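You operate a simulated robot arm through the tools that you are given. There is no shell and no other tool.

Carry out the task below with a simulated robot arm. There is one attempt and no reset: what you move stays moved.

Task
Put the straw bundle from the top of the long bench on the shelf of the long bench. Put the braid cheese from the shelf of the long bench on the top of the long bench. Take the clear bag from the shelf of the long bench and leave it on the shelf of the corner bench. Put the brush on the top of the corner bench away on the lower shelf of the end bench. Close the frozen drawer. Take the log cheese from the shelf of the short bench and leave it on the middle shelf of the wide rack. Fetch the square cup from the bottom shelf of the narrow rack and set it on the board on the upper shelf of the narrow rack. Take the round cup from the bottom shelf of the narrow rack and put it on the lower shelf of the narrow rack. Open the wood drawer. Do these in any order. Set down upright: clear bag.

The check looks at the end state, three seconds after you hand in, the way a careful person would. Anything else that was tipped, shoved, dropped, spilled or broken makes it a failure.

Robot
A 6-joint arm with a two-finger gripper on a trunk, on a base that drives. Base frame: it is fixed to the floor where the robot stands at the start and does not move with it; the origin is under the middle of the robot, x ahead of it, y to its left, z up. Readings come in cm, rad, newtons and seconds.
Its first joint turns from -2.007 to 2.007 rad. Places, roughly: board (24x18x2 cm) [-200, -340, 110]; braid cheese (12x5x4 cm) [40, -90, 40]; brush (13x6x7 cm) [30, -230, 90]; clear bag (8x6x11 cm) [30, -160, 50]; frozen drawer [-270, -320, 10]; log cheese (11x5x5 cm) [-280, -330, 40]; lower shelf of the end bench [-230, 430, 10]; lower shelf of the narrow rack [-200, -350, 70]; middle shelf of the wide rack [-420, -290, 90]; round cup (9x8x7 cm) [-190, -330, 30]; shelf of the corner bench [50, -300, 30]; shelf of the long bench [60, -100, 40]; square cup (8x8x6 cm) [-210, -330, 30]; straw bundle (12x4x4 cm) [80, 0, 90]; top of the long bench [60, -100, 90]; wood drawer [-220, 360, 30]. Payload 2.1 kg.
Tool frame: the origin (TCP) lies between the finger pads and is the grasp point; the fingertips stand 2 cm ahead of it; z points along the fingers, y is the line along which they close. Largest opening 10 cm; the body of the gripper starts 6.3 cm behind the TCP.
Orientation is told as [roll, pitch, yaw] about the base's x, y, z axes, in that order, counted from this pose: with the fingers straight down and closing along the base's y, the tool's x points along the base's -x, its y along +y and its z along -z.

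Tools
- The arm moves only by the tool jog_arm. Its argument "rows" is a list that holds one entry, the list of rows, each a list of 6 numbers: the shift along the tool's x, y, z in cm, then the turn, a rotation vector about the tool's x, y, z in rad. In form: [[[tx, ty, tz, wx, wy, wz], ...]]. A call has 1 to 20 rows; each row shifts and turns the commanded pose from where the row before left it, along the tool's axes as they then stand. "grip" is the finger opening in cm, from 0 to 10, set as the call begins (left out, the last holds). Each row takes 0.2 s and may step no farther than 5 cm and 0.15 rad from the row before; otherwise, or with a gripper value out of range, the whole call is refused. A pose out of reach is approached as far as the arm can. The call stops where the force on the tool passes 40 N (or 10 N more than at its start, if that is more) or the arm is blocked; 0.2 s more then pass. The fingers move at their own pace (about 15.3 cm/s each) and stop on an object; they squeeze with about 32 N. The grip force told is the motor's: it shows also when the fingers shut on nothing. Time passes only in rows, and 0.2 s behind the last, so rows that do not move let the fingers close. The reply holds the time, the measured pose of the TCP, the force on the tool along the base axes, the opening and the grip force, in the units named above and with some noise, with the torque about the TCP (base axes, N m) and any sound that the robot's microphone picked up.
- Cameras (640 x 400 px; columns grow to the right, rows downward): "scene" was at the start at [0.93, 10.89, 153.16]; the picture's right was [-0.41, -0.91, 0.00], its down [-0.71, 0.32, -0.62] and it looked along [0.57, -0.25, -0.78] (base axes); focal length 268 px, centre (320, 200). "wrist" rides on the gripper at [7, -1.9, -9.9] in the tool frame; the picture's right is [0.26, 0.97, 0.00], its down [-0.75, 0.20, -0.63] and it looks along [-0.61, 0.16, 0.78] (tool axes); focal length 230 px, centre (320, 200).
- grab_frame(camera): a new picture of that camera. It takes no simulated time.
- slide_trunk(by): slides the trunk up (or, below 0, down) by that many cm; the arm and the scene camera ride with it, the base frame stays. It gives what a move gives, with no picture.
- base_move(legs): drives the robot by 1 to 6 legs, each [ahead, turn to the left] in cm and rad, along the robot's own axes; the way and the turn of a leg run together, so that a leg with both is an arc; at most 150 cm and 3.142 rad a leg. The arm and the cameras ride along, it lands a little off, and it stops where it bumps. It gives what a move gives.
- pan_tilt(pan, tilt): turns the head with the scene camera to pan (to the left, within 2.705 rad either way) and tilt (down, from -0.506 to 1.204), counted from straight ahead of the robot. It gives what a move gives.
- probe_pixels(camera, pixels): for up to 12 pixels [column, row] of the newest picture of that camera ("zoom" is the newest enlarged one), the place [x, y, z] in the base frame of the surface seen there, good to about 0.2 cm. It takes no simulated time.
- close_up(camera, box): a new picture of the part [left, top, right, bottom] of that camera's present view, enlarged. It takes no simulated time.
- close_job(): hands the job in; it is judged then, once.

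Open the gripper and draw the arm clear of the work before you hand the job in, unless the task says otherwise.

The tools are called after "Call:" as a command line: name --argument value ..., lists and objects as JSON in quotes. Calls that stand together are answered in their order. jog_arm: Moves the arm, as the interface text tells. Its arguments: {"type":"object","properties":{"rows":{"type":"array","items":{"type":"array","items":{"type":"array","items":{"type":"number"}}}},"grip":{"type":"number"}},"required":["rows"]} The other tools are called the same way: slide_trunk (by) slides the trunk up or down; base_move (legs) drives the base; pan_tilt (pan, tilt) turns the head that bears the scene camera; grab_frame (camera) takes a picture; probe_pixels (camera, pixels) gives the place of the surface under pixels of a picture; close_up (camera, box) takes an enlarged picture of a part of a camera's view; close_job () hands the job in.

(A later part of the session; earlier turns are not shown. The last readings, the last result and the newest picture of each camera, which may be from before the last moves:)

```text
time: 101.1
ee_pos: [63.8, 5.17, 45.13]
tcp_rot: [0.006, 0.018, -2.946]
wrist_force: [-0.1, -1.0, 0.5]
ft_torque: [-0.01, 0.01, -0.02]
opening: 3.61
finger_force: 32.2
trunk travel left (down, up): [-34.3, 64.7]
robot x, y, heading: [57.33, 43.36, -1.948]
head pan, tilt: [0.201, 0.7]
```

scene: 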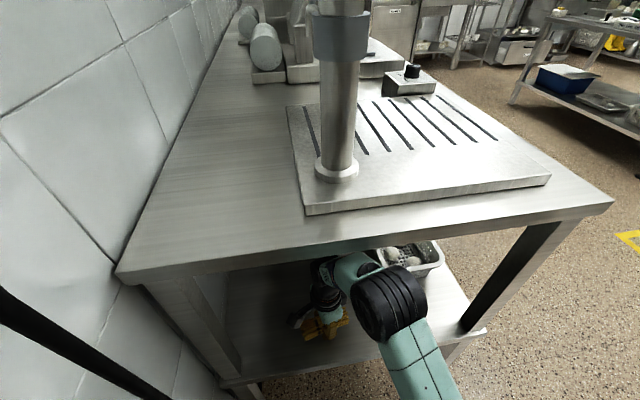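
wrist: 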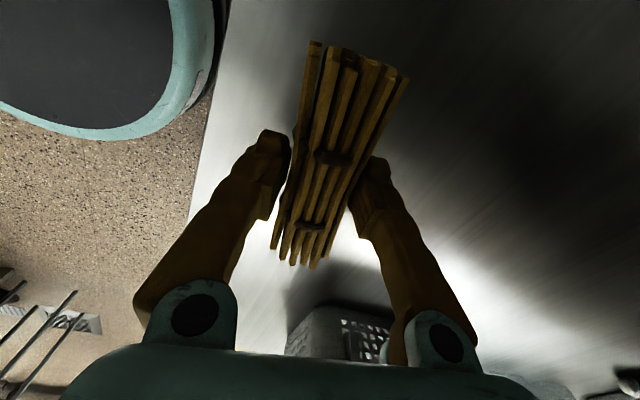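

No contact yet; I go down 0.5 cm more.

Call:
jog_arm --rows '[[[0, 0, 0.3, 0, 0, 0], [0, 0, 0.2, 0, 0, 0], [0, 0, 0, 0, 0, 0]]]'

Call:
close_up --camera "wrist" --box '[200, 20, 440, 300]'

```text
time: 101.9
ee_pos: [63.78, 4.94, 44.64]
tcp_rot: [0.01, 0.018, -2.947]
wrist_force: [-6.2, -1.4, 25.5]
ft_torque: [0.03, 0.17, -0.03]
opening: 3.63
finger_force: 32.0
trunk travel left (down, up): [-34.3, 64.7]
robot x, y, heading: [57.59, 43.07, -1.952]
head pan, tilt: [0.201, 0.7]
```

```text
1.43 times, centred on (320, 160) of wrist
```

zoom: 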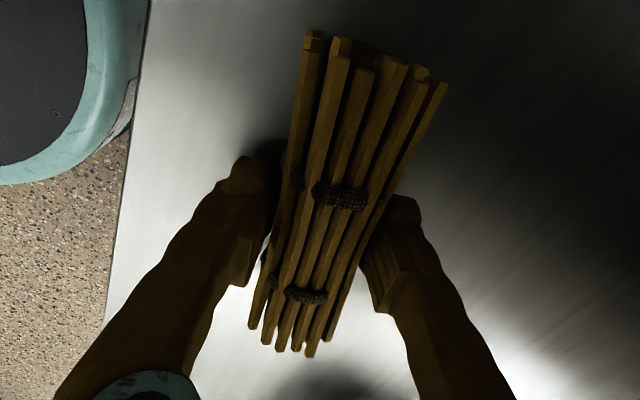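

Contact (25 N up): the bundle rests on the shelf. I release, wait, and rise straight up.

Call:
jog_arm --rows '[[[0, 0, -0.2, 0, 0, 0], [0, 0, 0, 0, 0, 0], [0, 0, 0, 0, 0, 0]]]' --grip 8

Call:
jog_arm --rows '[[[0, 0, -2, 0, 0, 0], [0, 0, -2, 0, 0, 0], [0, 0, -1.5, 0, 0, 0]]]'

Call:
grab_frame --camera "wrist"

```text
time: 102.7
ee_pos: [63.84, 5.08, 44.82]
tcp_rot: [0.005, 0.019, -2.946]
wrist_force: [0.5, 0.1, 0.3]
ft_torque: [0.0, 0.0, -0.02]
opening: 7.99
finger_force: 0.2
trunk travel left (down, up): [-34.3, 64.7]
robot x, y, heading: [56.8, 43.21, -1.95]
head pan, tilt: [0.201, 0.7]
```

```text
time: 103.5
ee_pos: [63.7, 5.05, 50.33]
tcp_rot: [0.005, 0.019, -2.945]
wrist_force: [-0.8, -0.1, -0.1]
ft_torque: [0.0, 0.01, -0.02]
opening: 8.01
finger_force: 0.1
trunk travel left (down, up): [-34.3, 64.7]
robot x, y, heading: [57.11, 43.5, -1.953]
head pan, tilt: [0.201, 0.7]
```

```text
taken
```

wrist: 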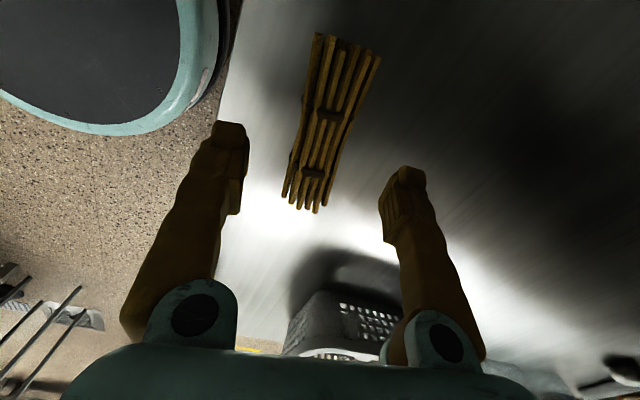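

The bundle lies on the shelf. I withdraw the arm toward me, then turn right to face −x and drive out along the bench end, away from the hose.

Call:
jog_arm --rows '[[[0.8, -3.9, 0, 0, 0, 0], [0.8, -3.9, 0, 0, 0, 0], [0.4, -3.9, -1, 0, 0, 0], [0, -2, -2, 0, 0, 0]]]'

Call:
grab_frame --camera "scene"

```text
time: 104.5
ee_pos: [63.06, 18.88, 53.26]
tcp_rot: [0.006, 0.019, -2.945]
wrist_force: [0.3, -0.3, 0.1]
ft_torque: [0.01, -0.01, 0.0]
opening: 8.02
finger_force: 0.1
trunk travel left (down, up): [-34.3, 64.7]
robot x, y, heading: [57.21, 43.7, -1.948]
head pan, tilt: [0.201, 0.7]
```

```text
taken
```

scene: 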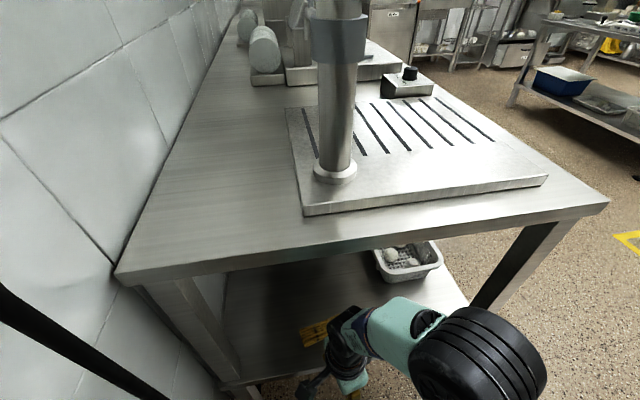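

Clear. I turn right in two steps to face −x.

Call:
base_move --legs '[[0, -0.5]]'

Call:
base_move --legs '[[0, -0.69], [40, 0]]'

Call:
pan_tilt --pan 1.0 --tilt 0.5

Call:
grab_frame --camera "scene"

```text
time: 106.3
ee_pos: [51.29, 19.24, 53.06]
tcp_rot: [0.007, 0.004, 2.839]
wrist_force: [-0.3, -0.3, -0.7]
ft_torque: [0.02, -0.01, 0.03]
opening: 8.01
finger_force: 0.1
trunk travel left (down, up): [-34.3, 64.7]
robot x, y, heading: [57.66, 43.7, -2.452]
head pan, tilt: [0.201, 0.7]
```

```text
time: 110.7
ee_pos: [-3.06, 28.66, 53.23]
tcp_rot: [0.007, 0.007, 2.148]
wrist_force: [0.7, -0.2, -0.3]
ft_torque: [0.01, 0.02, -0.02]
opening: 8.02
finger_force: 0.1
trunk travel left (down, up): [-34.3, 64.7]
robot x, y, heading: [17.4, 43.35, -3.144]
head pan, tilt: [0.201, 0.7]
```

```text
time: 111.8
ee_pos: [-3.08, 28.64, 53.21]
tcp_rot: [0.007, 0.005, 2.15]
wrist_force: [0.3, 0.0, 0.6]
ft_torque: [-0.01, 0.02, -0.02]
opening: 7.97
finger_force: 0.0
trunk travel left (down, up): [-34.3, 64.7]
robot x, y, heading: [17.33, 43.42, -3.144]
head pan, tilt: [1.0, 0.499]
```

```text
taken
```

scene: 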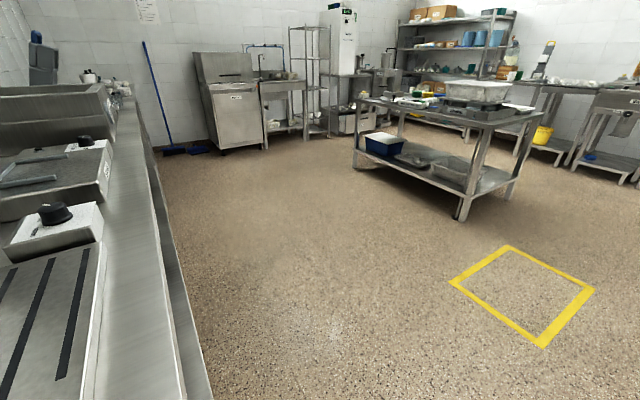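

Clear floor. I drive out to x≈−12, then along the bench front to y≈−90 and turn to face the bench.

Call:
base_move --legs '[[30, 0], [0, 1.574], [133, 0], [0, 1.57]]'

Call:
pan_tilt --pan 0.0 --tilt 0.6

Call:
grab_frame --camera "scene"

Call:
grab_frame --camera "wrist"

```text
time: 127.7
ee_pos: [7.44, -74.24, 53.15]
tcp_rot: [0.006, 0.005, -1.009]
wrist_force: [0.8, -0.3, -0.8]
ft_torque: [0.01, 0.02, -0.03]
opening: 8.02
finger_force: 0.1
trunk travel left (down, up): [-34.3, 64.7]
robot x, y, heading: [-13.09, -88.92, -0.015]
head pan, tilt: [1.0, 0.499]
```

```text
time: 129.0
ee_pos: [7.44, -74.35, 53.13]
tcp_rot: [0.007, 0.005, -1.009]
wrist_force: [-0.5, 0.0, 0.3]
ft_torque: [0.0, -0.02, -0.01]
opening: 8.02
finger_force: 0.1
trunk travel left (down, up): [-34.3, 64.7]
robot x, y, heading: [-13.23, -89.37, -0.017]
head pan, tilt: [0.0, 0.6]
```

```text
taken
```

scene: 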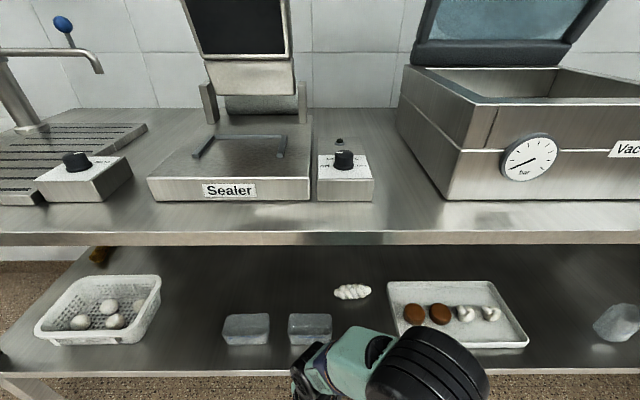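

```text
taken
```

wrist: 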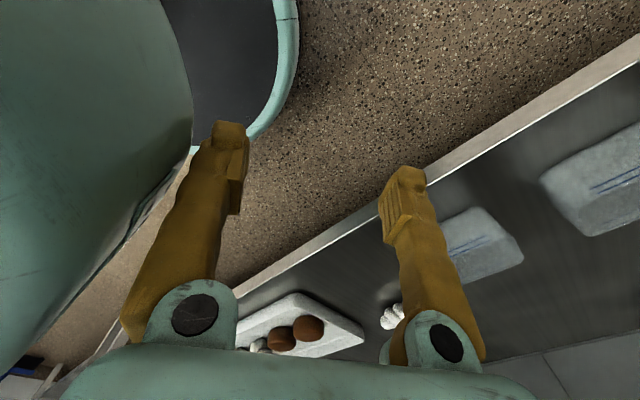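

The braid cheese is at (352,292), two containers at (246,330),(310,328), the tray at (460,310), and the clear bag likely at (617,322). I zoom and probe.

Call:
close_up --camera "scene" --box '[200, 230, 520, 400]'

Call:
probe_pixels --camera "scene" --pixels '[[336, 293], [352, 291], [370, 290], [352, 298], [310, 315], [330, 340], [288, 342], [390, 283], [390, 345], [320, 235], [320, 244], [360, 372]]'

Call:
probe_pixels --camera "scene" --pixels '[[617, 322], [600, 320], [615, 305], [630, 340], [500, 285], [525, 340], [180, 215], [60, 205], [200, 215], [400, 215], [450, 225], [320, 212]]'

```text
2.00 times, centred on (360, 315) of scene
```

zoom: 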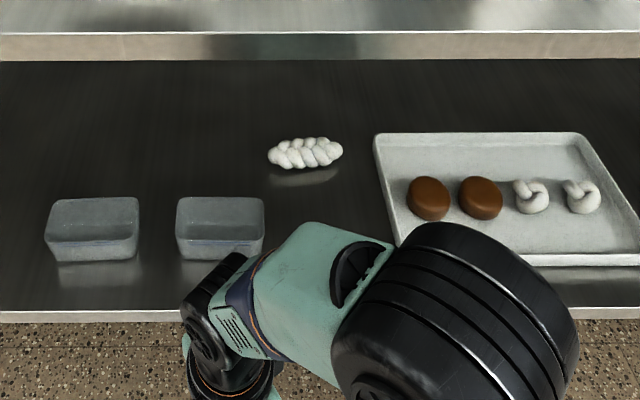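

```text
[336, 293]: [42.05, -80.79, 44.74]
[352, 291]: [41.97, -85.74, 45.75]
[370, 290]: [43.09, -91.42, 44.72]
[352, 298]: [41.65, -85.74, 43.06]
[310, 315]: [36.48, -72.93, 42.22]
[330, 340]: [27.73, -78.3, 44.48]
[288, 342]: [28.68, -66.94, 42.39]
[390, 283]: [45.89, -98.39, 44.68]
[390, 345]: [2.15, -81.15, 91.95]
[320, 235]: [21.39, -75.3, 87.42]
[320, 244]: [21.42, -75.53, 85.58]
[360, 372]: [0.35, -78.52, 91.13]
```

```text
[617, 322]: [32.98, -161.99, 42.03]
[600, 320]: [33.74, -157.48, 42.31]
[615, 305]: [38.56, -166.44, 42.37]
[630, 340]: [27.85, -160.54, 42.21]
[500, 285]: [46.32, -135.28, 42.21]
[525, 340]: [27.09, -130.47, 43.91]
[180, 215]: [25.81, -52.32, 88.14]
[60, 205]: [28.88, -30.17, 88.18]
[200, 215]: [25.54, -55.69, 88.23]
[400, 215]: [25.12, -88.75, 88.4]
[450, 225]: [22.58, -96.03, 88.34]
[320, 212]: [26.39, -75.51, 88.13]
```

Cheese centre ≈ (44,−86), lying along y, shelf at 42.2; the way in between container (y>−79.5) and tray (y<−97) is free. I move the tool in front of that gap, turn it to close along x, and lower the trunk 20 cm so the arm can go in nearly straight under the bench top.

Call:
jog_arm --rows '[[[-3.35, -0.16, -1.5, 0, 0, 0], [-3.35, -0.16, -1.5, 0, 0, 0], [-3.35, -0.16, -1.5, 0, 0, 0], [-3.35, -0.16, -1.5, 0, 0, 0], [0, 0, 0, 0, 0, 0.116], [0, 0, 0, 0, 0, 0.116], [0, 0, 0, 0, 0, 0.116], [0, 0, 0, 0, 0, 0.116]]]'

Call:
slide_trunk --by -18

Call:
pan_tilt --pan 0.0 --tilt 0.5

Call:
grab_frame --camera "scene"

```text
time: 130.8
ee_pos: [14.16, -86.14, 59.07]
tcp_rot: [0.003, 0.009, -1.476]
wrist_force: [0.3, -1.1, -0.6]
ft_torque: [0.03, 0.03, -0.02]
opening: 7.99
finger_force: 0.1
trunk travel left (down, up): [-34.3, 64.7]
robot x, y, heading: [-13.05, -88.86, -0.024]
head pan, tilt: [0.0, 0.6]
```

```text
time: 132.8
ee_pos: [14.02, -86.15, 41.05]
tcp_rot: [0.004, 0.009, -1.473]
wrist_force: [-0.3, 0.0, 0.5]
ft_torque: [0.01, -0.02, 0.0]
opening: 8.0
finger_force: 0.1
trunk travel left (down, up): [-16.3, 82.7]
robot x, y, heading: [-12.89, -88.79, -0.013]
head pan, tilt: [0.0, 0.6]
```

```text
time: 133.5
ee_pos: [13.99, -85.98, 41.1]
tcp_rot: [0.003, 0.008, -1.473]
wrist_force: [0.6, -1.2, 0.4]
ft_torque: [0.0, 0.01, -0.01]
opening: 7.99
finger_force: 0.1
trunk travel left (down, up): [-16.3, 82.7]
robot x, y, heading: [-12.99, -88.83, -0.013]
head pan, tilt: [0.0, 0.499]
```

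```text
taken
```

scene: 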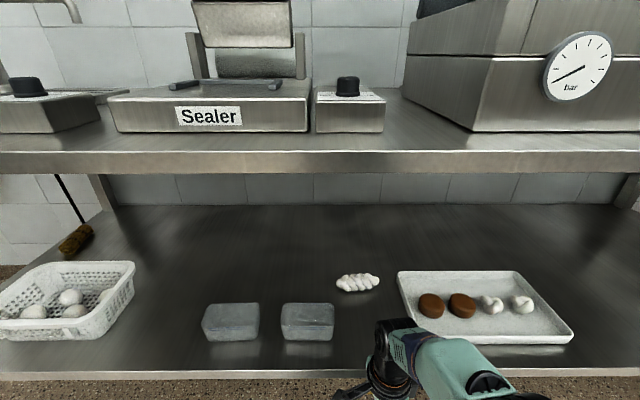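

I get refined cheese points and look at free spots on the top from this height.

Call:
probe_pixels --camera "scene" --pixels '[[338, 284], [348, 279], [358, 277], [370, 277], [378, 281], [345, 290], [368, 288], [400, 272], [402, 300], [332, 310], [332, 340], [310, 305]]'

Call:
close_up --camera "scene" --box '[320, 240, 420, 320]'

Call:
probe_pixels --camera "scene" --pixels '[[395, 140], [395, 120], [395, 95], [310, 140], [100, 140], [108, 118], [400, 172], [350, 155], [210, 140], [385, 125], [410, 120], [90, 125]]'

```text
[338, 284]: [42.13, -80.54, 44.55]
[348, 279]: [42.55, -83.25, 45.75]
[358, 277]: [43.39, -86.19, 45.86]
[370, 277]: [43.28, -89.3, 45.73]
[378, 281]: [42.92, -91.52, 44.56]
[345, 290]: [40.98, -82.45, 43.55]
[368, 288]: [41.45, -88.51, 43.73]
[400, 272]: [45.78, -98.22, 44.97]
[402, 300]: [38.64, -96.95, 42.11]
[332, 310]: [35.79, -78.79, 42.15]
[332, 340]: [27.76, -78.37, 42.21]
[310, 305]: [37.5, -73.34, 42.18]
```

```text
5.00 times, centred on (370, 280) of scene
```

zoom: 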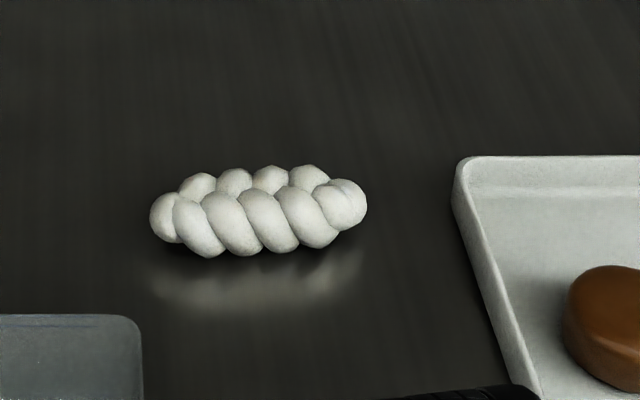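

```text
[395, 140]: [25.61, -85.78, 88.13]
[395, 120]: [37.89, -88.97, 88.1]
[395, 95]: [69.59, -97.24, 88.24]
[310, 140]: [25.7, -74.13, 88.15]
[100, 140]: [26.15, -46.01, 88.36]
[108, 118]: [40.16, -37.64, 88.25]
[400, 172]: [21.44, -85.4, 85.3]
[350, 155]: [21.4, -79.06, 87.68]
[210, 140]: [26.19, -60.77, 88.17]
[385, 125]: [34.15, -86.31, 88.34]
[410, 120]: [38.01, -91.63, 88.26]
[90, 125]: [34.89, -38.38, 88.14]
```

I check the width of the gap on the top between the sealer's control box and the vacuum machine.

Call:
probe_pixels --camera "scene" --pixels '[[462, 134], [470, 128], [440, 112], [430, 115], [415, 98], [410, 85], [384, 128], [380, 110], [386, 100], [316, 128], [120, 128], [98, 110]]'

Call:
close_up --camera "scene" --box '[280, 50, 520, 200]'

```text
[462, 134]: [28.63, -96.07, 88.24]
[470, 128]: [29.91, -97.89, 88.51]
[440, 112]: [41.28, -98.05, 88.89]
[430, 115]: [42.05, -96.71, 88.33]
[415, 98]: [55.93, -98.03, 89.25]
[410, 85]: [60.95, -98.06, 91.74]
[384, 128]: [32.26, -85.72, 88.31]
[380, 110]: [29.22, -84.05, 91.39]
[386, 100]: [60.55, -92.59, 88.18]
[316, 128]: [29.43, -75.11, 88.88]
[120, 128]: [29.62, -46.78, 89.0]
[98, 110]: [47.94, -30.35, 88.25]
```

```text
2.67 times, centred on (400, 125) of scene
```

zoom: 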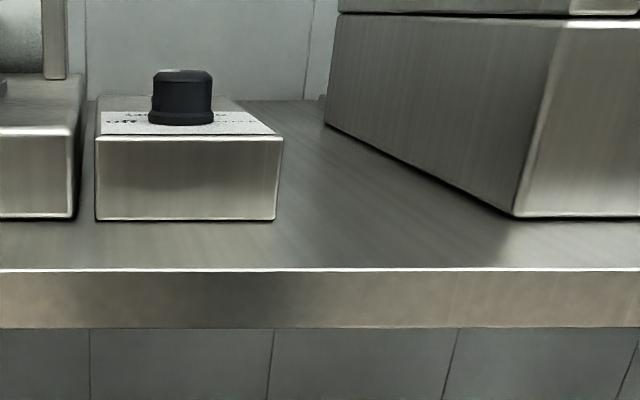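

The gap on the top (y −98…−84.3, x 22…60) is wide enough. First the grasp: I raise the tool to z≈50, drive 15 cm forward between container and tray.

Call:
jog_arm --rows '[[[0, 0, -3, 0, 0, 0], [0, 0, -3, 0, 0, 0], [0, 0, -3, 0, 0, 0], [0, 0, 0, 0, 0, 0]]]' --grip 8.5

Call:
base_move --legs '[[14, 0]]'

Call:
grab_frame --camera "wrist"

Call:
grab_frame --camera "scene"

```text
time: 134.5
ee_pos: [14.09, -86.09, 50.04]
tcp_rot: [0.004, 0.011, -1.471]
wrist_force: [-0.8, 0.7, 0.4]
ft_torque: [-0.03, -0.01, -0.02]
opening: 8.51
finger_force: 0.1
trunk travel left (down, up): [-16.3, 82.7]
robot x, y, heading: [-13.34, -89.14, -0.022]
head pan, tilt: [0.0, 0.499]
```

```text
time: 135.8
ee_pos: [28.09, -86.06, 49.88]
tcp_rot: [0.004, 0.009, -1.471]
wrist_force: [1.2, -0.9, 0.7]
ft_torque: [0.0, -0.02, -0.02]
opening: 8.47
finger_force: 0.0
trunk travel left (down, up): [-16.3, 82.7]
robot x, y, heading: [0.99, -88.9, -0.012]
head pan, tilt: [0.0, 0.499]
```

```text
taken
```

wrist: 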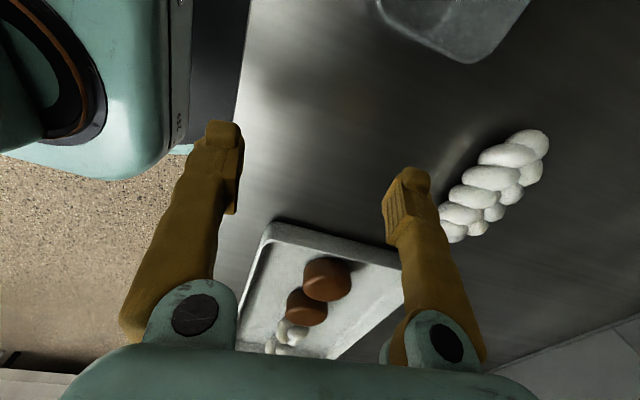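

```text
taken
```

scene: 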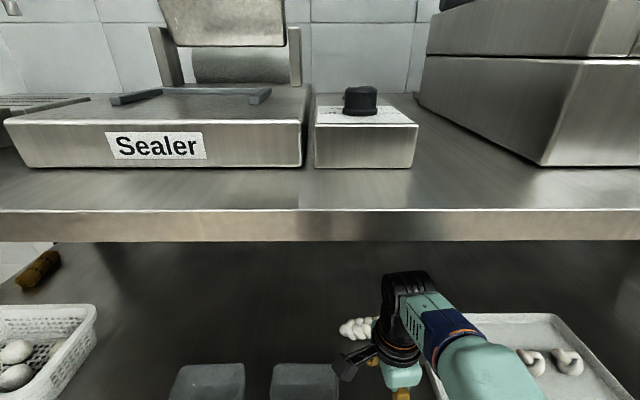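

I move the tool 15 cm further in over the cheese at z≈50.

Call:
jog_arm --rows '[[[-0.4, 3.8, 0, 0, 0, 0], [-0.4, 3.8, 0, 0, 0, 0], [-0.4, 3.8, 0, 0, 0, 0], [-0.4, 3.7, 0, 0, 0, 0], [0, 0, 0, 0, 0, 0]]]'

Call:
grab_frame --camera "wrist"

Call:
probe_pixels --camera "wrist" --pixels '[[320, 100], [330, 150], [310, 190], [300, 130], [345, 140], [320, 60]]'

```text
time: 137.0
ee_pos: [43.14, -86.38, 50.12]
tcp_rot: [0.001, 0.009, -1.472]
wrist_force: [-0.2, -0.6, 0.1]
ft_torque: [-0.03, 0.0, 0.04]
opening: 8.47
finger_force: 0.0
trunk travel left (down, up): [-16.3, 82.7]
robot x, y, heading: [0.77, -89.04, -0.01]
head pan, tilt: [0.0, 0.499]
```

```text
taken
```

wrist: 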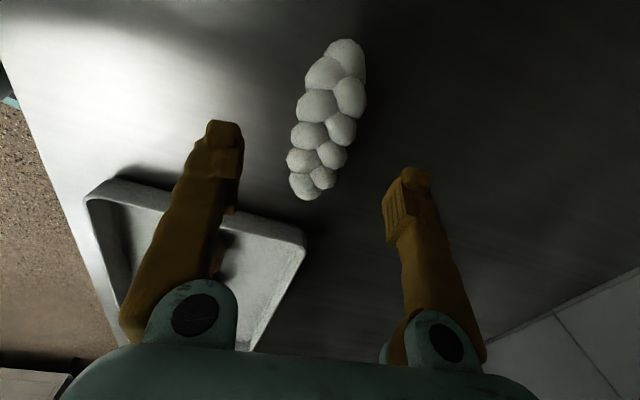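

```text
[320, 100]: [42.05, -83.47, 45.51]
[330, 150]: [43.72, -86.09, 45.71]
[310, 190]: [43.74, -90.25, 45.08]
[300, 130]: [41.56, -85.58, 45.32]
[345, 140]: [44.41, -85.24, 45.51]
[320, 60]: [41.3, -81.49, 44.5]
```

The cheese lies between the fingers (rows 40–200). I descend 5.3 cm and close.

Call:
jog_arm --rows '[[[0, 0, 2.5, 0, 0, 0], [0, 0, 2.0, 0, 0, 0], [0, 0, 0.8, 0, 0, 0], [0, 0, 0, 0, 0, 0]]]'

Call:
jog_arm --rows '[[[0, 0, 0, 0, 0, 0], [0, 0, 0, 0, 0, 0], [0, 0, 0, 0, 0, 0]]]' --grip 3.5

Call:
grab_frame --camera "wrist"

```text
time: 138.0
ee_pos: [43.09, -86.24, 44.82]
tcp_rot: [0.002, 0.009, -1.473]
wrist_force: [-0.5, 0.1, -0.3]
ft_torque: [0.03, -0.05, 0.01]
opening: 8.51
finger_force: 0.0
trunk travel left (down, up): [-16.3, 82.7]
robot x, y, heading: [0.9, -89.39, -0.012]
head pan, tilt: [0.0, 0.499]
```

```text
time: 138.8
ee_pos: [43.18, -86.22, 44.73]
tcp_rot: [0.004, 0.007, -1.47]
wrist_force: [-0.7, 0.2, 0.4]
ft_torque: [0.03, 0.02, 0.02]
opening: 4.34
finger_force: 32.5
trunk travel left (down, up): [-16.3, 82.7]
robot x, y, heading: [0.92, -88.91, -0.011]
head pan, tilt: [0.0, 0.499]
```

```text
taken
```

wrist: 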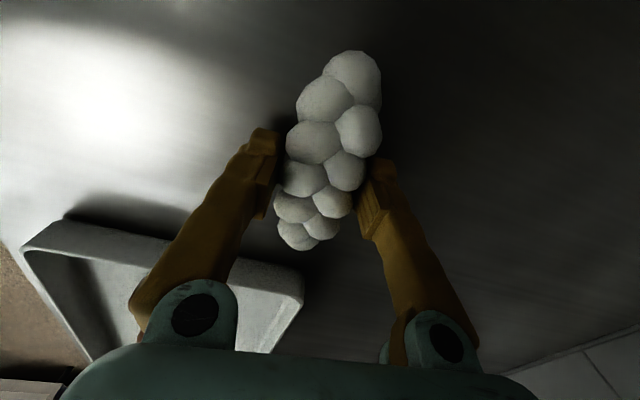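

Held (4.34). I lift 4.5 cm, draw back out of the shelf, back the base off 22 cm.

Call:
jog_arm --rows '[[[0, 0, -2.2, 0, 0, 0], [0, 0, -2.2, 0, 0, 0], [0.4, -3.8, 0, 0, 0, 0], [0.4, -3.8, 0, 0, 0, 0], [0.4, -3.8, 0, 0, 0, 0], [0.4, -3.7, 0, 0, 0, 0]]]'

Call:
base_move --legs '[[-24, 0]]'

Call:
jog_arm --rows '[[[0, 0, 0, 0, 0, -0.147], [0, 0, 0, 0, 0, -0.147], [0, 0, 0, 0, 0, -0.147], [0, 0, 0, 0, 0, -0.147], [0, 0, 0, 0, 0, -0.147], [0, 0, 0, 0, 0, -0.147], [0, 0, 0, 0, 0, -0.147], [0, 0, 0, 0, 0, -0.147], [0, 0, 0, 0, 0, -0.147], [0, 0, 0, 0, 0, -0.147]]]'

Call:
slide_trunk --by 40

Call:
slide_trunk --by 8

Call:
pan_tilt --pan 0.0 --tilt 0.7

Call:
grab_frame --camera "scene"

Call:
grab_frame --camera "wrist"

```text
time: 140.2
ee_pos: [27.76, -86.24, 49.1]
tcp_rot: [0.004, 0.01, -1.472]
wrist_force: [0.8, 0.1, -1.4]
ft_torque: [0.01, 0.04, -0.01]
opening: 4.32
finger_force: 31.7
trunk travel left (down, up): [-16.3, 82.7]
robot x, y, heading: [0.71, -89.19, -0.011]
head pan, tilt: [0.0, 0.499]
```

```text
time: 142.0
ee_pos: [3.73, -85.97, 49.14]
tcp_rot: [0.003, 0.008, -1.473]
wrist_force: [0.0, -0.2, -1.4]
ft_torque: [0.0, -0.01, 0.0]
opening: 4.35
finger_force: 32.0
trunk travel left (down, up): [-16.3, 82.7]
robot x, y, heading: [-23.24, -88.39, -0.014]
head pan, tilt: [0.0, 0.499]
```

```text
time: 144.2
ee_pos: [3.92, -86.02, 49.12]
tcp_rot: [0.007, -0.001, -0.001]
wrist_force: [-0.2, -0.3, -1.7]
ft_torque: [0.01, 0.01, 0.03]
opening: 4.33
finger_force: 32.2
trunk travel left (down, up): [-16.3, 82.7]
robot x, y, heading: [-23.09, -88.77, -0.017]
head pan, tilt: [0.0, 0.499]
```

```text
time: 148.0
ee_pos: [3.76, -85.86, 89.04]
tcp_rot: [0.009, -0.001, -0.005]
wrist_force: [1.6, -0.2, -1.2]
ft_torque: [-0.03, 0.05, 0.0]
opening: 4.31
finger_force: 32.2
trunk travel left (down, up): [-56.3, 42.7]
robot x, y, heading: [-23.31, -88.79, -0.016]
head pan, tilt: [0.0, 0.499]
```

```text
time: 149.2
ee_pos: [3.7, -85.87, 97.12]
tcp_rot: [0.008, -0.001, -0.004]
wrist_force: [-0.1, 0.2, -1.0]
ft_torque: [-0.04, -0.02, -0.02]
opening: 4.3
finger_force: 31.7
trunk travel left (down, up): [-64.3, 34.7]
robot x, y, heading: [-23.59, -88.94, -0.014]
head pan, tilt: [0.0, 0.499]
```

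```text
time: 149.9
ee_pos: [3.78, -85.88, 97.01]
tcp_rot: [0.01, -0.005, -0.002]
wrist_force: [0.2, 0.0, -0.9]
ft_torque: [-0.03, 0.0, 0.0]
opening: 4.31
finger_force: 32.1
trunk travel left (down, up): [-64.3, 34.7]
robot x, y, heading: [-23.14, -88.65, -0.022]
head pan, tilt: [0.0, 0.7]
```

```text
taken
```

scene: 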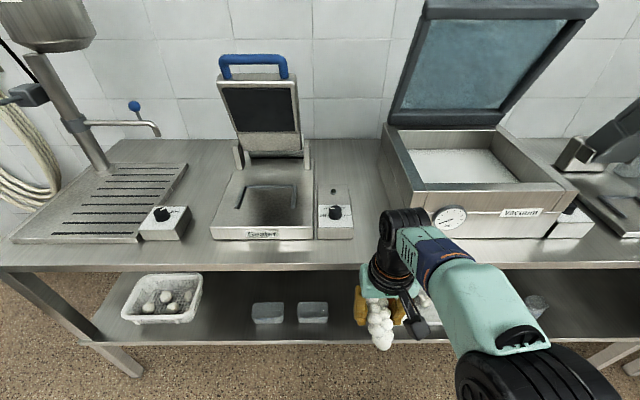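

```text
taken
```

wrist: 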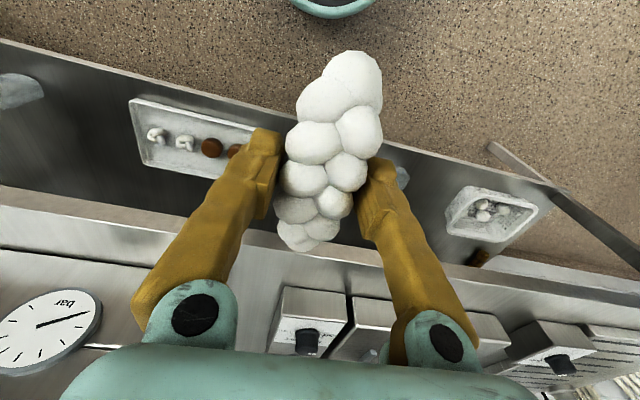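

I probe the vacuum machine's height near its front-left corner and then approach.

Call:
probe_pixels --camera "scene" --pixels '[[405, 190], [385, 140], [392, 128], [420, 195], [400, 100], [430, 20], [450, 218], [335, 195], [335, 215], [370, 200]]'

Call:
jog_arm --rows '[[[0, -2.5, 0, 0, 0, 0], [0, -2.5, 0, 0, 0, 0]]]'

```text
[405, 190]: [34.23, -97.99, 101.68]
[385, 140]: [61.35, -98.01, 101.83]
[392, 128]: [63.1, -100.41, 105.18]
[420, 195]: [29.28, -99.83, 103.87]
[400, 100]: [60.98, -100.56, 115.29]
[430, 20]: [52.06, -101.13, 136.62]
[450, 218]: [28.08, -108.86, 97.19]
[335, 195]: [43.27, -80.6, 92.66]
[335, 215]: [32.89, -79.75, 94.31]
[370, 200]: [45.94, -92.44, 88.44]
```

```text
time: 150.5
ee_pos: [3.78, -91.05, 97.15]
tcp_rot: [0.01, -0.003, -0.003]
wrist_force: [0.1, 0.1, -0.4]
ft_torque: [0.0, 0.02, 0.01]
opening: 4.29
finger_force: 32.0
trunk travel left (down, up): [-64.3, 34.7]
robot x, y, heading: [-23.19, -88.91, -0.011]
head pan, tilt: [0.0, 0.7]
```

Vacuum body top is ≈105, below the wrist. I drive forward 20 cm and extend over the gap.

Call:
base_move --legs '[[20, 0]]'

Call:
jog_arm --rows '[[[-3.5, 0, 0, 0, 0, 0], [-3.5, 0, 0, 0, 0, 0], [-3, 0, 0, 0, 0, 0], [0, 0, 0, 0, 0, 0]]]'

Call:
grab_frame --camera "scene"

Call:
grab_frame --camera "wrist"

```text
time: 152.1
ee_pos: [23.92, -91.23, 97.16]
tcp_rot: [0.007, -0.004, -0.003]
wrist_force: [-0.4, -0.7, -2.2]
ft_torque: [0.01, 0.0, 0.04]
opening: 4.31
finger_force: 31.4
trunk travel left (down, up): [-64.3, 34.7]
robot x, y, heading: [-3.71, -89.18, -0.012]
head pan, tilt: [0.0, 0.7]
```

```text
time: 153.1
ee_pos: [33.76, -91.43, 97.1]
tcp_rot: [0.008, -0.003, -0.004]
wrist_force: [-0.1, 0.2, -1.4]
ft_torque: [0.01, 0.0, -0.01]
opening: 4.3
finger_force: 31.9
trunk travel left (down, up): [-64.3, 34.7]
robot x, y, heading: [-3.05, -88.8, -0.015]
head pan, tilt: [0.0, 0.7]
```

```text
taken
```

scene: 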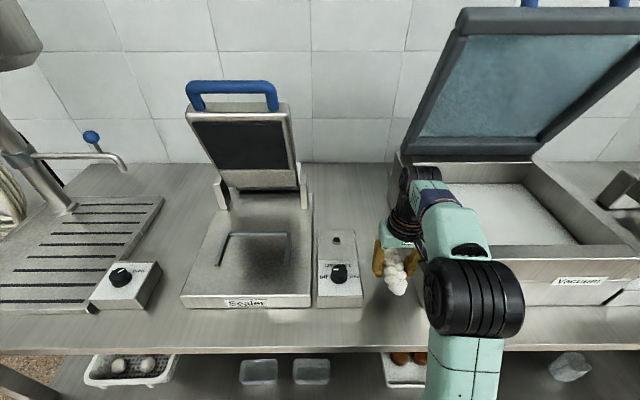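

```text
taken
```

wrist: 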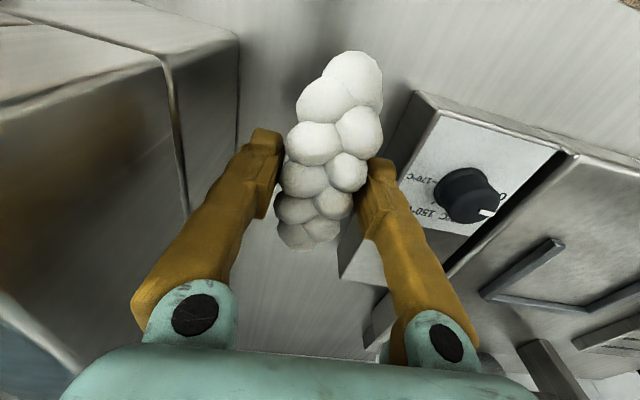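

The cheese hangs in the gap centre. I lower it 6 cm, then in small steps to contact.

Call:
jog_arm --rows '[[[0, 0, 2.5, 0, 0, 0], [0, 0, 2.5, 0, 0, 0], [0, 0, 1.0, 0, 0, 0], [0, 0, 0.3, 0, 0, 0], [0, 0, 0, 0, 0, 0]]]'

```text
time: 154.3
ee_pos: [33.73, -91.24, 90.92]
tcp_rot: [0.01, -0.002, -0.003]
wrist_force: [-0.4, -1.0, -1.6]
ft_torque: [0.03, 0.01, 0.01]
opening: 4.29
finger_force: 32.0
trunk travel left (down, up): [-64.3, 34.7]
robot x, y, heading: [-2.99, -88.69, -0.017]
head pan, tilt: [0.0, 0.7]
```

No contact yet; 0.4 cm more.

Call:
jog_arm --rows '[[[0, 0, 0.25, 0, 0, 0], [0, 0, 0.15, 0, 0, 0], [0, 0, 0, 0, 0, 0]]]'

```text
time: 155.1
ee_pos: [33.83, -91.15, 90.55]
tcp_rot: [0.009, -0.005, -0.002]
wrist_force: [3.3, 0.3, 14.1]
ft_torque: [0.03, 0.2, -0.02]
opening: 4.24
finger_force: 31.4
trunk travel left (down, up): [-64.3, 34.7]
robot x, y, heading: [-2.91, -88.79, -0.017]
head pan, tilt: [0.0, 0.7]
```

Contact (14 N). I release and rise.

Call:
jog_arm --rows '[[[0, 0, -0.2, 0, 0, 0], [0, 0, 0, 0, 0, 0], [0, 0, 0, 0, 0, 0]]]' --grip 6.5

Call:
jog_arm --rows '[[[0, 0, -2, 0, 0, 0], [0, 0, -3, 0, 0, 0], [0, 0, -3, 0, 0, 0], [3, 0, 0, 0, 0, 0], [3, 0, 0, 0, 0, 0], [4, 0, 0, 0, 0, 0]]]'

Call:
grab_frame --camera "scene"

Call:
grab_frame --camera "wrist"

```text
time: 155.9
ee_pos: [33.83, -91.25, 90.75]
tcp_rot: [0.009, -0.001, -0.003]
wrist_force: [-0.7, 0.4, -0.2]
ft_torque: [0.0, -0.02, 0.0]
opening: 6.52
finger_force: 0.0
trunk travel left (down, up): [-64.3, 34.7]
robot x, y, heading: [-3.45, -88.96, -0.015]
head pan, tilt: [0.0, 0.7]
```

```text
time: 157.3
ee_pos: [23.7, -91.29, 98.53]
tcp_rot: [0.01, -0.004, -0.006]
wrist_force: [-0.4, -0.3, -0.7]
ft_torque: [0.0, -0.03, 0.02]
opening: 6.5
finger_force: 0.1
trunk travel left (down, up): [-64.3, 34.7]
robot x, y, heading: [-3.14, -88.88, -0.017]
head pan, tilt: [0.0, 0.7]
```

```text
taken
```

scene: 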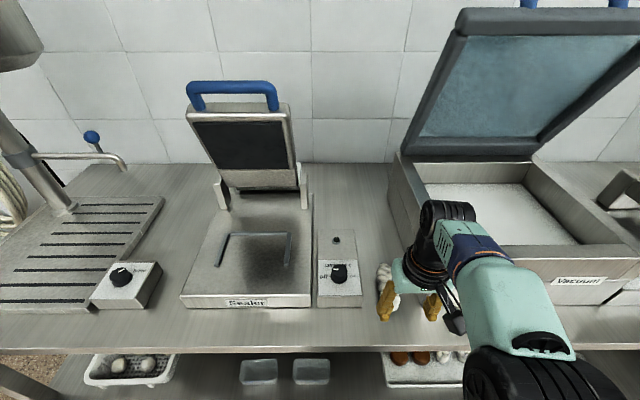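

```text
taken
```

wrist: 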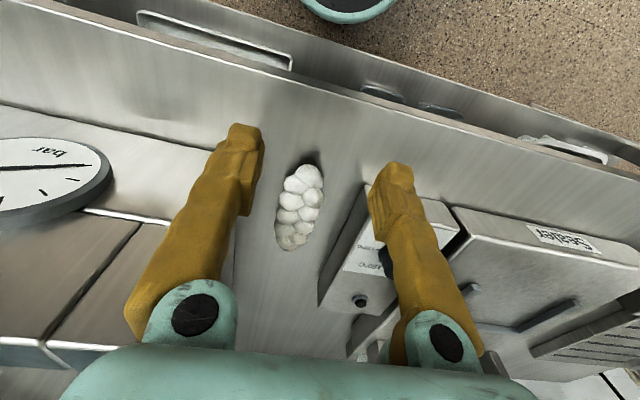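

Cheese stands well on the top. Next the clear bag near (33,−161): I back up, go along the bench and face it.

Call:
base_move --legs '[[-17, 0], [0, -1.555], [70, 0], [0, 1.57]]'

Call:
slide_trunk --by -40

Call:
pan_tilt --pan 0.0 --tilt 0.5

Call:
grab_frame --camera "scene"

```text
time: 169.8
ee_pos: [7.24, -160.49, 98.57]
tcp_rot: [0.008, -0.001, 0.006]
wrist_force: [-0.2, 0.8, -0.1]
ft_torque: [0.04, 0.01, 0.03]
opening: 6.49
finger_force: 0.1
trunk travel left (down, up): [-64.3, 34.7]
robot x, y, heading: [-19.61, -158.73, 0.0]
head pan, tilt: [0.0, 0.7]
```

```text
time: 173.6
ee_pos: [7.29, -160.63, 58.42]
tcp_rot: [0.009, -0.001, 0.007]
wrist_force: [-0.5, 0.0, -1.2]
ft_torque: [0.01, 0.01, -0.01]
opening: 6.51
finger_force: 0.1
trunk travel left (down, up): [-24.3, 74.7]
robot x, y, heading: [-19.74, -158.84, -0.002]
head pan, tilt: [0.0, 0.7]
```

```text
time: 174.3
ee_pos: [7.26, -160.54, 58.59]
tcp_rot: [0.009, 0.0, 0.006]
wrist_force: [0.6, -0.3, -0.3]
ft_torque: [0.01, 0.0, 0.04]
opening: 6.48
finger_force: 0.1
trunk travel left (down, up): [-24.3, 74.7]
robot x, y, heading: [-19.58, -158.59, -0.008]
head pan, tilt: [0.0, 0.499]
```

```text
taken
```

scene: 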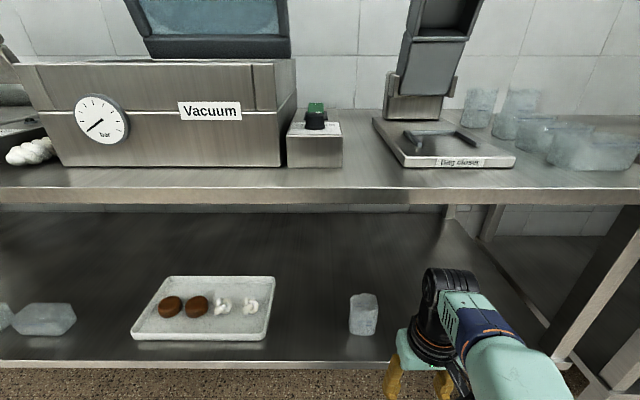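

A translucent upright object stands at (363,315). I zoom and probe it.

Call:
close_up --camera "scene" --box '[320, 270, 420, 350]'

Call:
probe_pixels --camera "scene" --pixels '[[363, 297], [352, 310], [363, 315], [375, 312], [363, 333], [363, 340], [350, 345], [272, 300], [390, 330]]'

Call:
probe_pixels --camera "zoom" --pixels '[[200, 200], [280, 160], [340, 150], [360, 200], [350, 300], [280, 320], [210, 300], [280, 230], [320, 130]]'

```text
5.00 times, centred on (370, 310) of scene
```

zoom: 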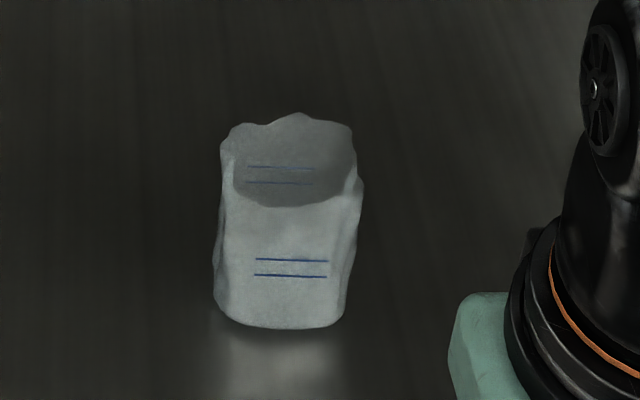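

```text
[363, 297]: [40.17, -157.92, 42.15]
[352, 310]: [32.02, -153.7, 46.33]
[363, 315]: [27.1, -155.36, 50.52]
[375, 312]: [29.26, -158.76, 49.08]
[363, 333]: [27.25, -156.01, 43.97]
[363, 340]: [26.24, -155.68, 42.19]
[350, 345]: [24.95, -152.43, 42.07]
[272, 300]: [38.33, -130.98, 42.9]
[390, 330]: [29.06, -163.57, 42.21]
```

```text
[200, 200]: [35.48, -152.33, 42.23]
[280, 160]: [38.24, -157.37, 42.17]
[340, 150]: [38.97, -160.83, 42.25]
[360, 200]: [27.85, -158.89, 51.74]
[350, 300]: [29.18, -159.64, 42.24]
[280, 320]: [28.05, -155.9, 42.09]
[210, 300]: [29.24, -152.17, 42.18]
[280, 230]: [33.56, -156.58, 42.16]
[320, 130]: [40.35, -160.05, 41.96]
```

The bag stands upright, front face x≈27.2, y −152.8…−159.1 (6 wide), ~11 high. I'll straddle it from the front with the tool down. I align y, open fully and lower the trunk 10 cm, then look with the wrist camera.

Call:
jog_arm --rows '[[[0, 2.3, 0, 0, 0, 0], [0, 2.3, 0, 0, 0, 0]]]' --grip 10

Call:
slide_trunk --by -10

Call:
grab_frame --camera "wrist"

Call:
grab_frame --camera "scene"

```text
time: 174.9
ee_pos: [7.33, -155.83, 58.57]
tcp_rot: [0.007, -0.002, 0.008]
wrist_force: [-0.2, -0.4, 0.3]
ft_torque: [-0.02, 0.01, 0.0]
opening: 10.0
finger_force: 0.1
trunk travel left (down, up): [-24.3, 74.7]
robot x, y, heading: [-19.77, -158.08, -0.004]
head pan, tilt: [0.0, 0.499]
```

```text
time: 176.3
ee_pos: [7.23, -156.06, 48.54]
tcp_rot: [0.009, -0.002, 0.007]
wrist_force: [-0.4, -1.0, -0.2]
ft_torque: [0.01, 0.05, 0.03]
opening: 9.99
finger_force: 0.1
trunk travel left (down, up): [-14.3, 84.7]
robot x, y, heading: [-19.91, -158.73, -0.003]
head pan, tilt: [0.0, 0.499]
```

```text
taken
```

wrist: 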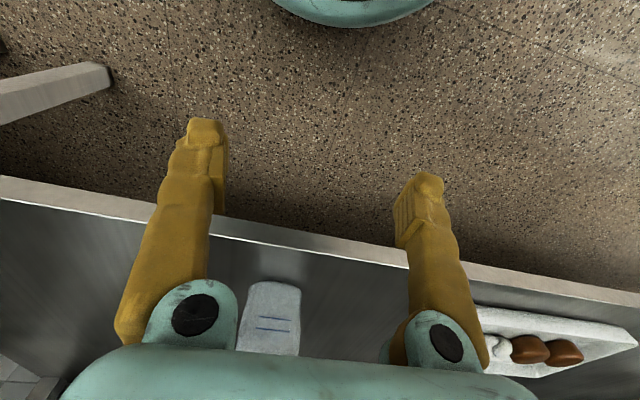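

```text
taken
```

scene: 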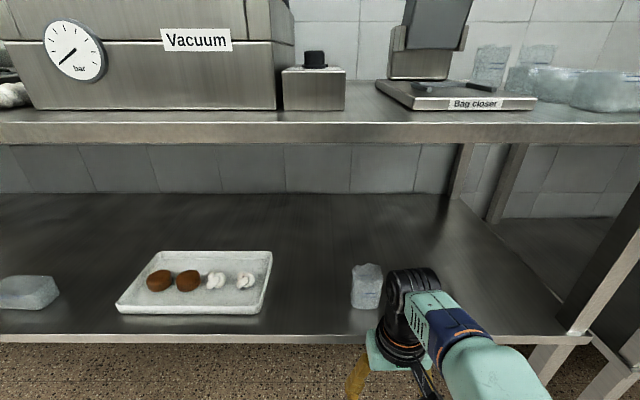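

I zoom on the bag again from this lower viewpoint to get its top edge height.

Call:
close_up --camera "scene" --box '[330, 250, 410, 320]'

Call:
probe_pixels --camera "zoom" --pixels '[[180, 150], [300, 110], [250, 160], [270, 230], [340, 180], [200, 200], [220, 300], [190, 120], [380, 130], [260, 120]]'

Call:
close_up --camera "wrist" --box '[200, 250, 340, 370]'

```text
5.71 times, centred on (370, 285) of scene
```

zoom: 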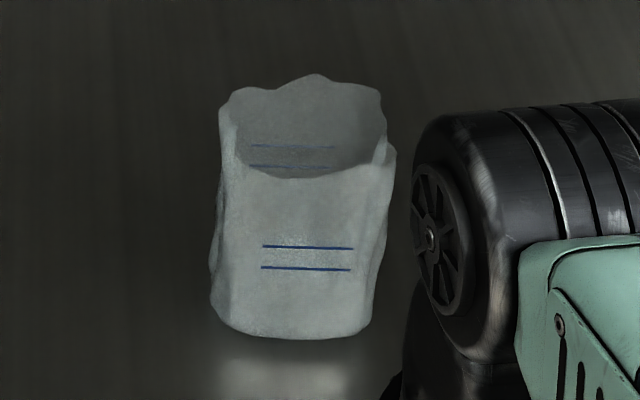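

```text
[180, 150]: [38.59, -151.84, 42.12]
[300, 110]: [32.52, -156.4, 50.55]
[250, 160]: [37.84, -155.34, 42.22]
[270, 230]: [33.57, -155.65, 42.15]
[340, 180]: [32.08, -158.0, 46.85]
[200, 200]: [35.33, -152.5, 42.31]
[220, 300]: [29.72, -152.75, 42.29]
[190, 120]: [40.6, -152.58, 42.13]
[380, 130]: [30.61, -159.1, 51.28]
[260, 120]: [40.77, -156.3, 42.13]
```

```text
3.33 times, centred on (270, 310) of wrist
```

zoom: 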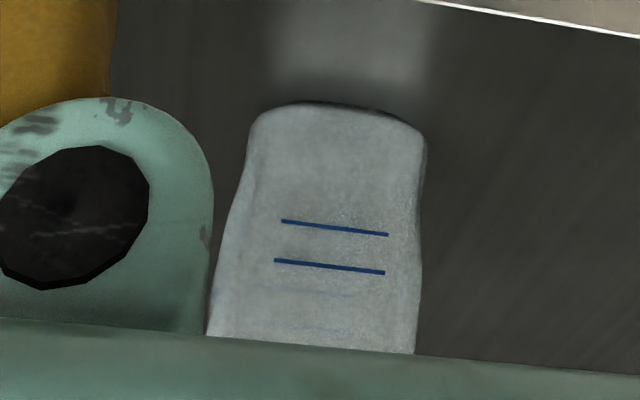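

Bag spans x≈27–33, y≈−152.5…−159.5; centre (30,−156). I drive forward 14 cm so the open fingers stop just in front of it, then check alignment.

Call:
base_move --legs '[[14, 0]]'

Call:
grab_frame --camera "wrist"

Call:
grab_frame --camera "scene"

```text
time: 177.6
ee_pos: [21.32, -156.01, 48.57]
tcp_rot: [0.008, -0.004, 0.01]
wrist_force: [0.3, 0.5, -0.3]
ft_torque: [0.0, -0.01, -0.02]
opening: 9.98
finger_force: 0.1
trunk travel left (down, up): [-14.3, 84.7]
robot x, y, heading: [-5.64, -158.78, -0.003]
head pan, tilt: [0.0, 0.499]
```

```text
taken
```

wrist: 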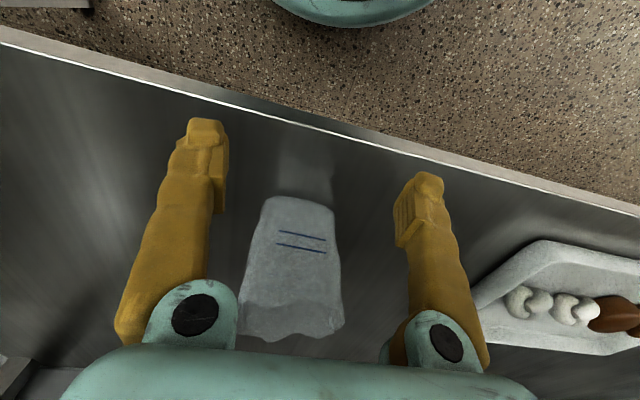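

```text
taken
```

scene: 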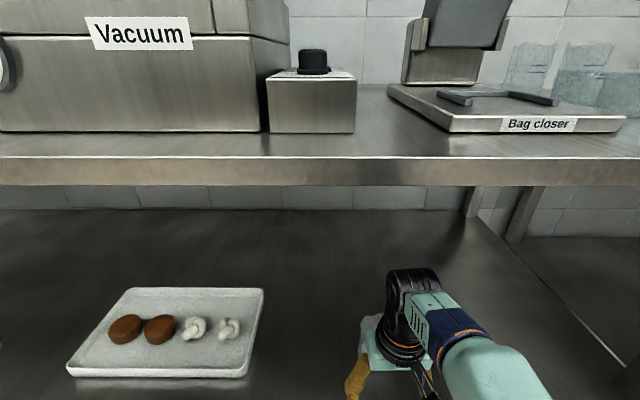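

The bag sits centred between the fingers. I probe its rim height before sliding over it.

Call:
probe_pixels --camera "wrist" --pixels '[[260, 330], [290, 325], [330, 328], [270, 338], [250, 290], [335, 290], [300, 260], [268, 205], [330, 215]]'

```text
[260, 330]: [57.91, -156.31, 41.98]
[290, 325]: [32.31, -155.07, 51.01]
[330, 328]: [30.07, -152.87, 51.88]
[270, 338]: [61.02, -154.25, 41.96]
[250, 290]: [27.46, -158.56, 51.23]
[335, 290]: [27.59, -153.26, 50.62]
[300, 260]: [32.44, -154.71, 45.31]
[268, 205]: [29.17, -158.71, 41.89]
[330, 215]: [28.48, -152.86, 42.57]
```

Rim at z≈52–53, centre y≈−156. I slide forward 8.7 cm with TCP at z≈48.9.

Call:
jog_arm --rows '[[[0, 0, -0.4, 0, 0, 0], [-2.2, 0, 0, 0, 0, 0], [-2.2, 0, 0, 0, 0, 0], [-2.2, 0, 0, 0, 0, 0], [-2.1, 0, 0, 0, 0, 0], [0, 0, 0, 0, 0, 0]]]'

Call:
grab_frame --camera "wrist"

```text
time: 179.0
ee_pos: [29.95, -155.96, 49.05]
tcp_rot: [0.008, -0.002, 0.007]
wrist_force: [0.0, 0.5, 0.0]
ft_torque: [-0.02, -0.01, 0.01]
opening: 10.0
finger_force: 0.0
trunk travel left (down, up): [-14.3, 84.7]
robot x, y, heading: [-5.92, -158.93, 0.002]
head pan, tilt: [0.0, 0.499]
```

```text
taken
```

wrist: 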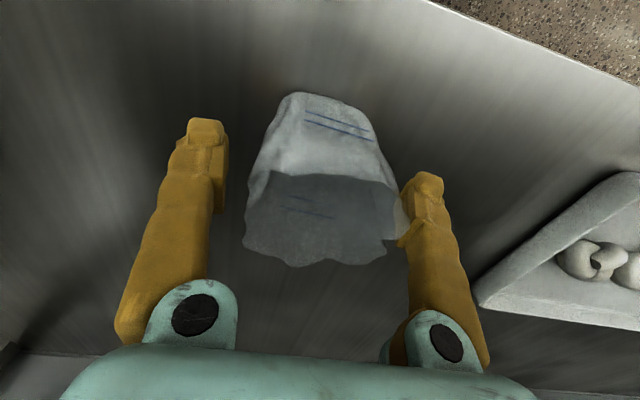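

The bag is a bit nearer the right (+y) finger; I shift +y by 0.5 cm and close gently.

Call:
jog_arm --rows '[[[0, 0.5, 0, 0, 0, 0], [0, 0, 0, 0, 0, 0]]]'

Call:
jog_arm --rows '[[[0, 0, 0, 0, 0, 0], [0, 0, 0, 0, 0, 0], [0, 0, 0, 0, 0, 0]]]' --grip 5.5

Call:
grab_frame --camera "wrist"

```text
time: 179.6
ee_pos: [29.98, -155.47, 48.9]
tcp_rot: [0.011, -0.001, 0.009]
wrist_force: [0.4, 0.2, -1.2]
ft_torque: [-0.03, -0.01, 0.03]
opening: 10.0
finger_force: 0.1
trunk travel left (down, up): [-14.3, 84.7]
robot x, y, heading: [-5.65, -158.63, -0.007]
head pan, tilt: [0.0, 0.499]
```

```text
time: 180.4
ee_pos: [30.06, -155.44, 48.95]
tcp_rot: [0.007, -0.004, 0.009]
wrist_force: [0.6, 0.8, 1.7]
ft_torque: [0.02, 0.05, -0.02]
opening: 7.87
finger_force: 32.3
trunk travel left (down, up): [-14.3, 84.7]
robot x, y, heading: [-5.45, -158.41, -0.003]
head pan, tilt: [0.0, 0.499]
```

```text
taken
```

wrist: 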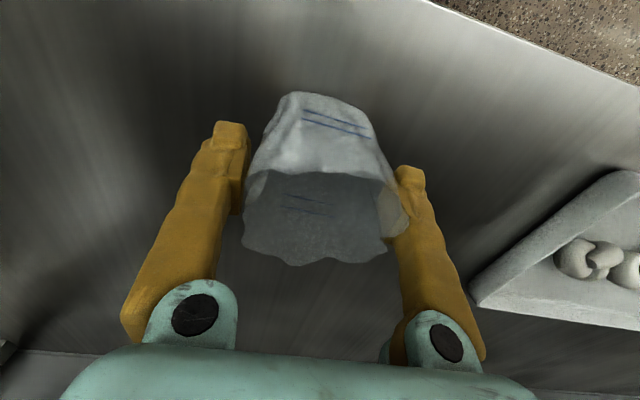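

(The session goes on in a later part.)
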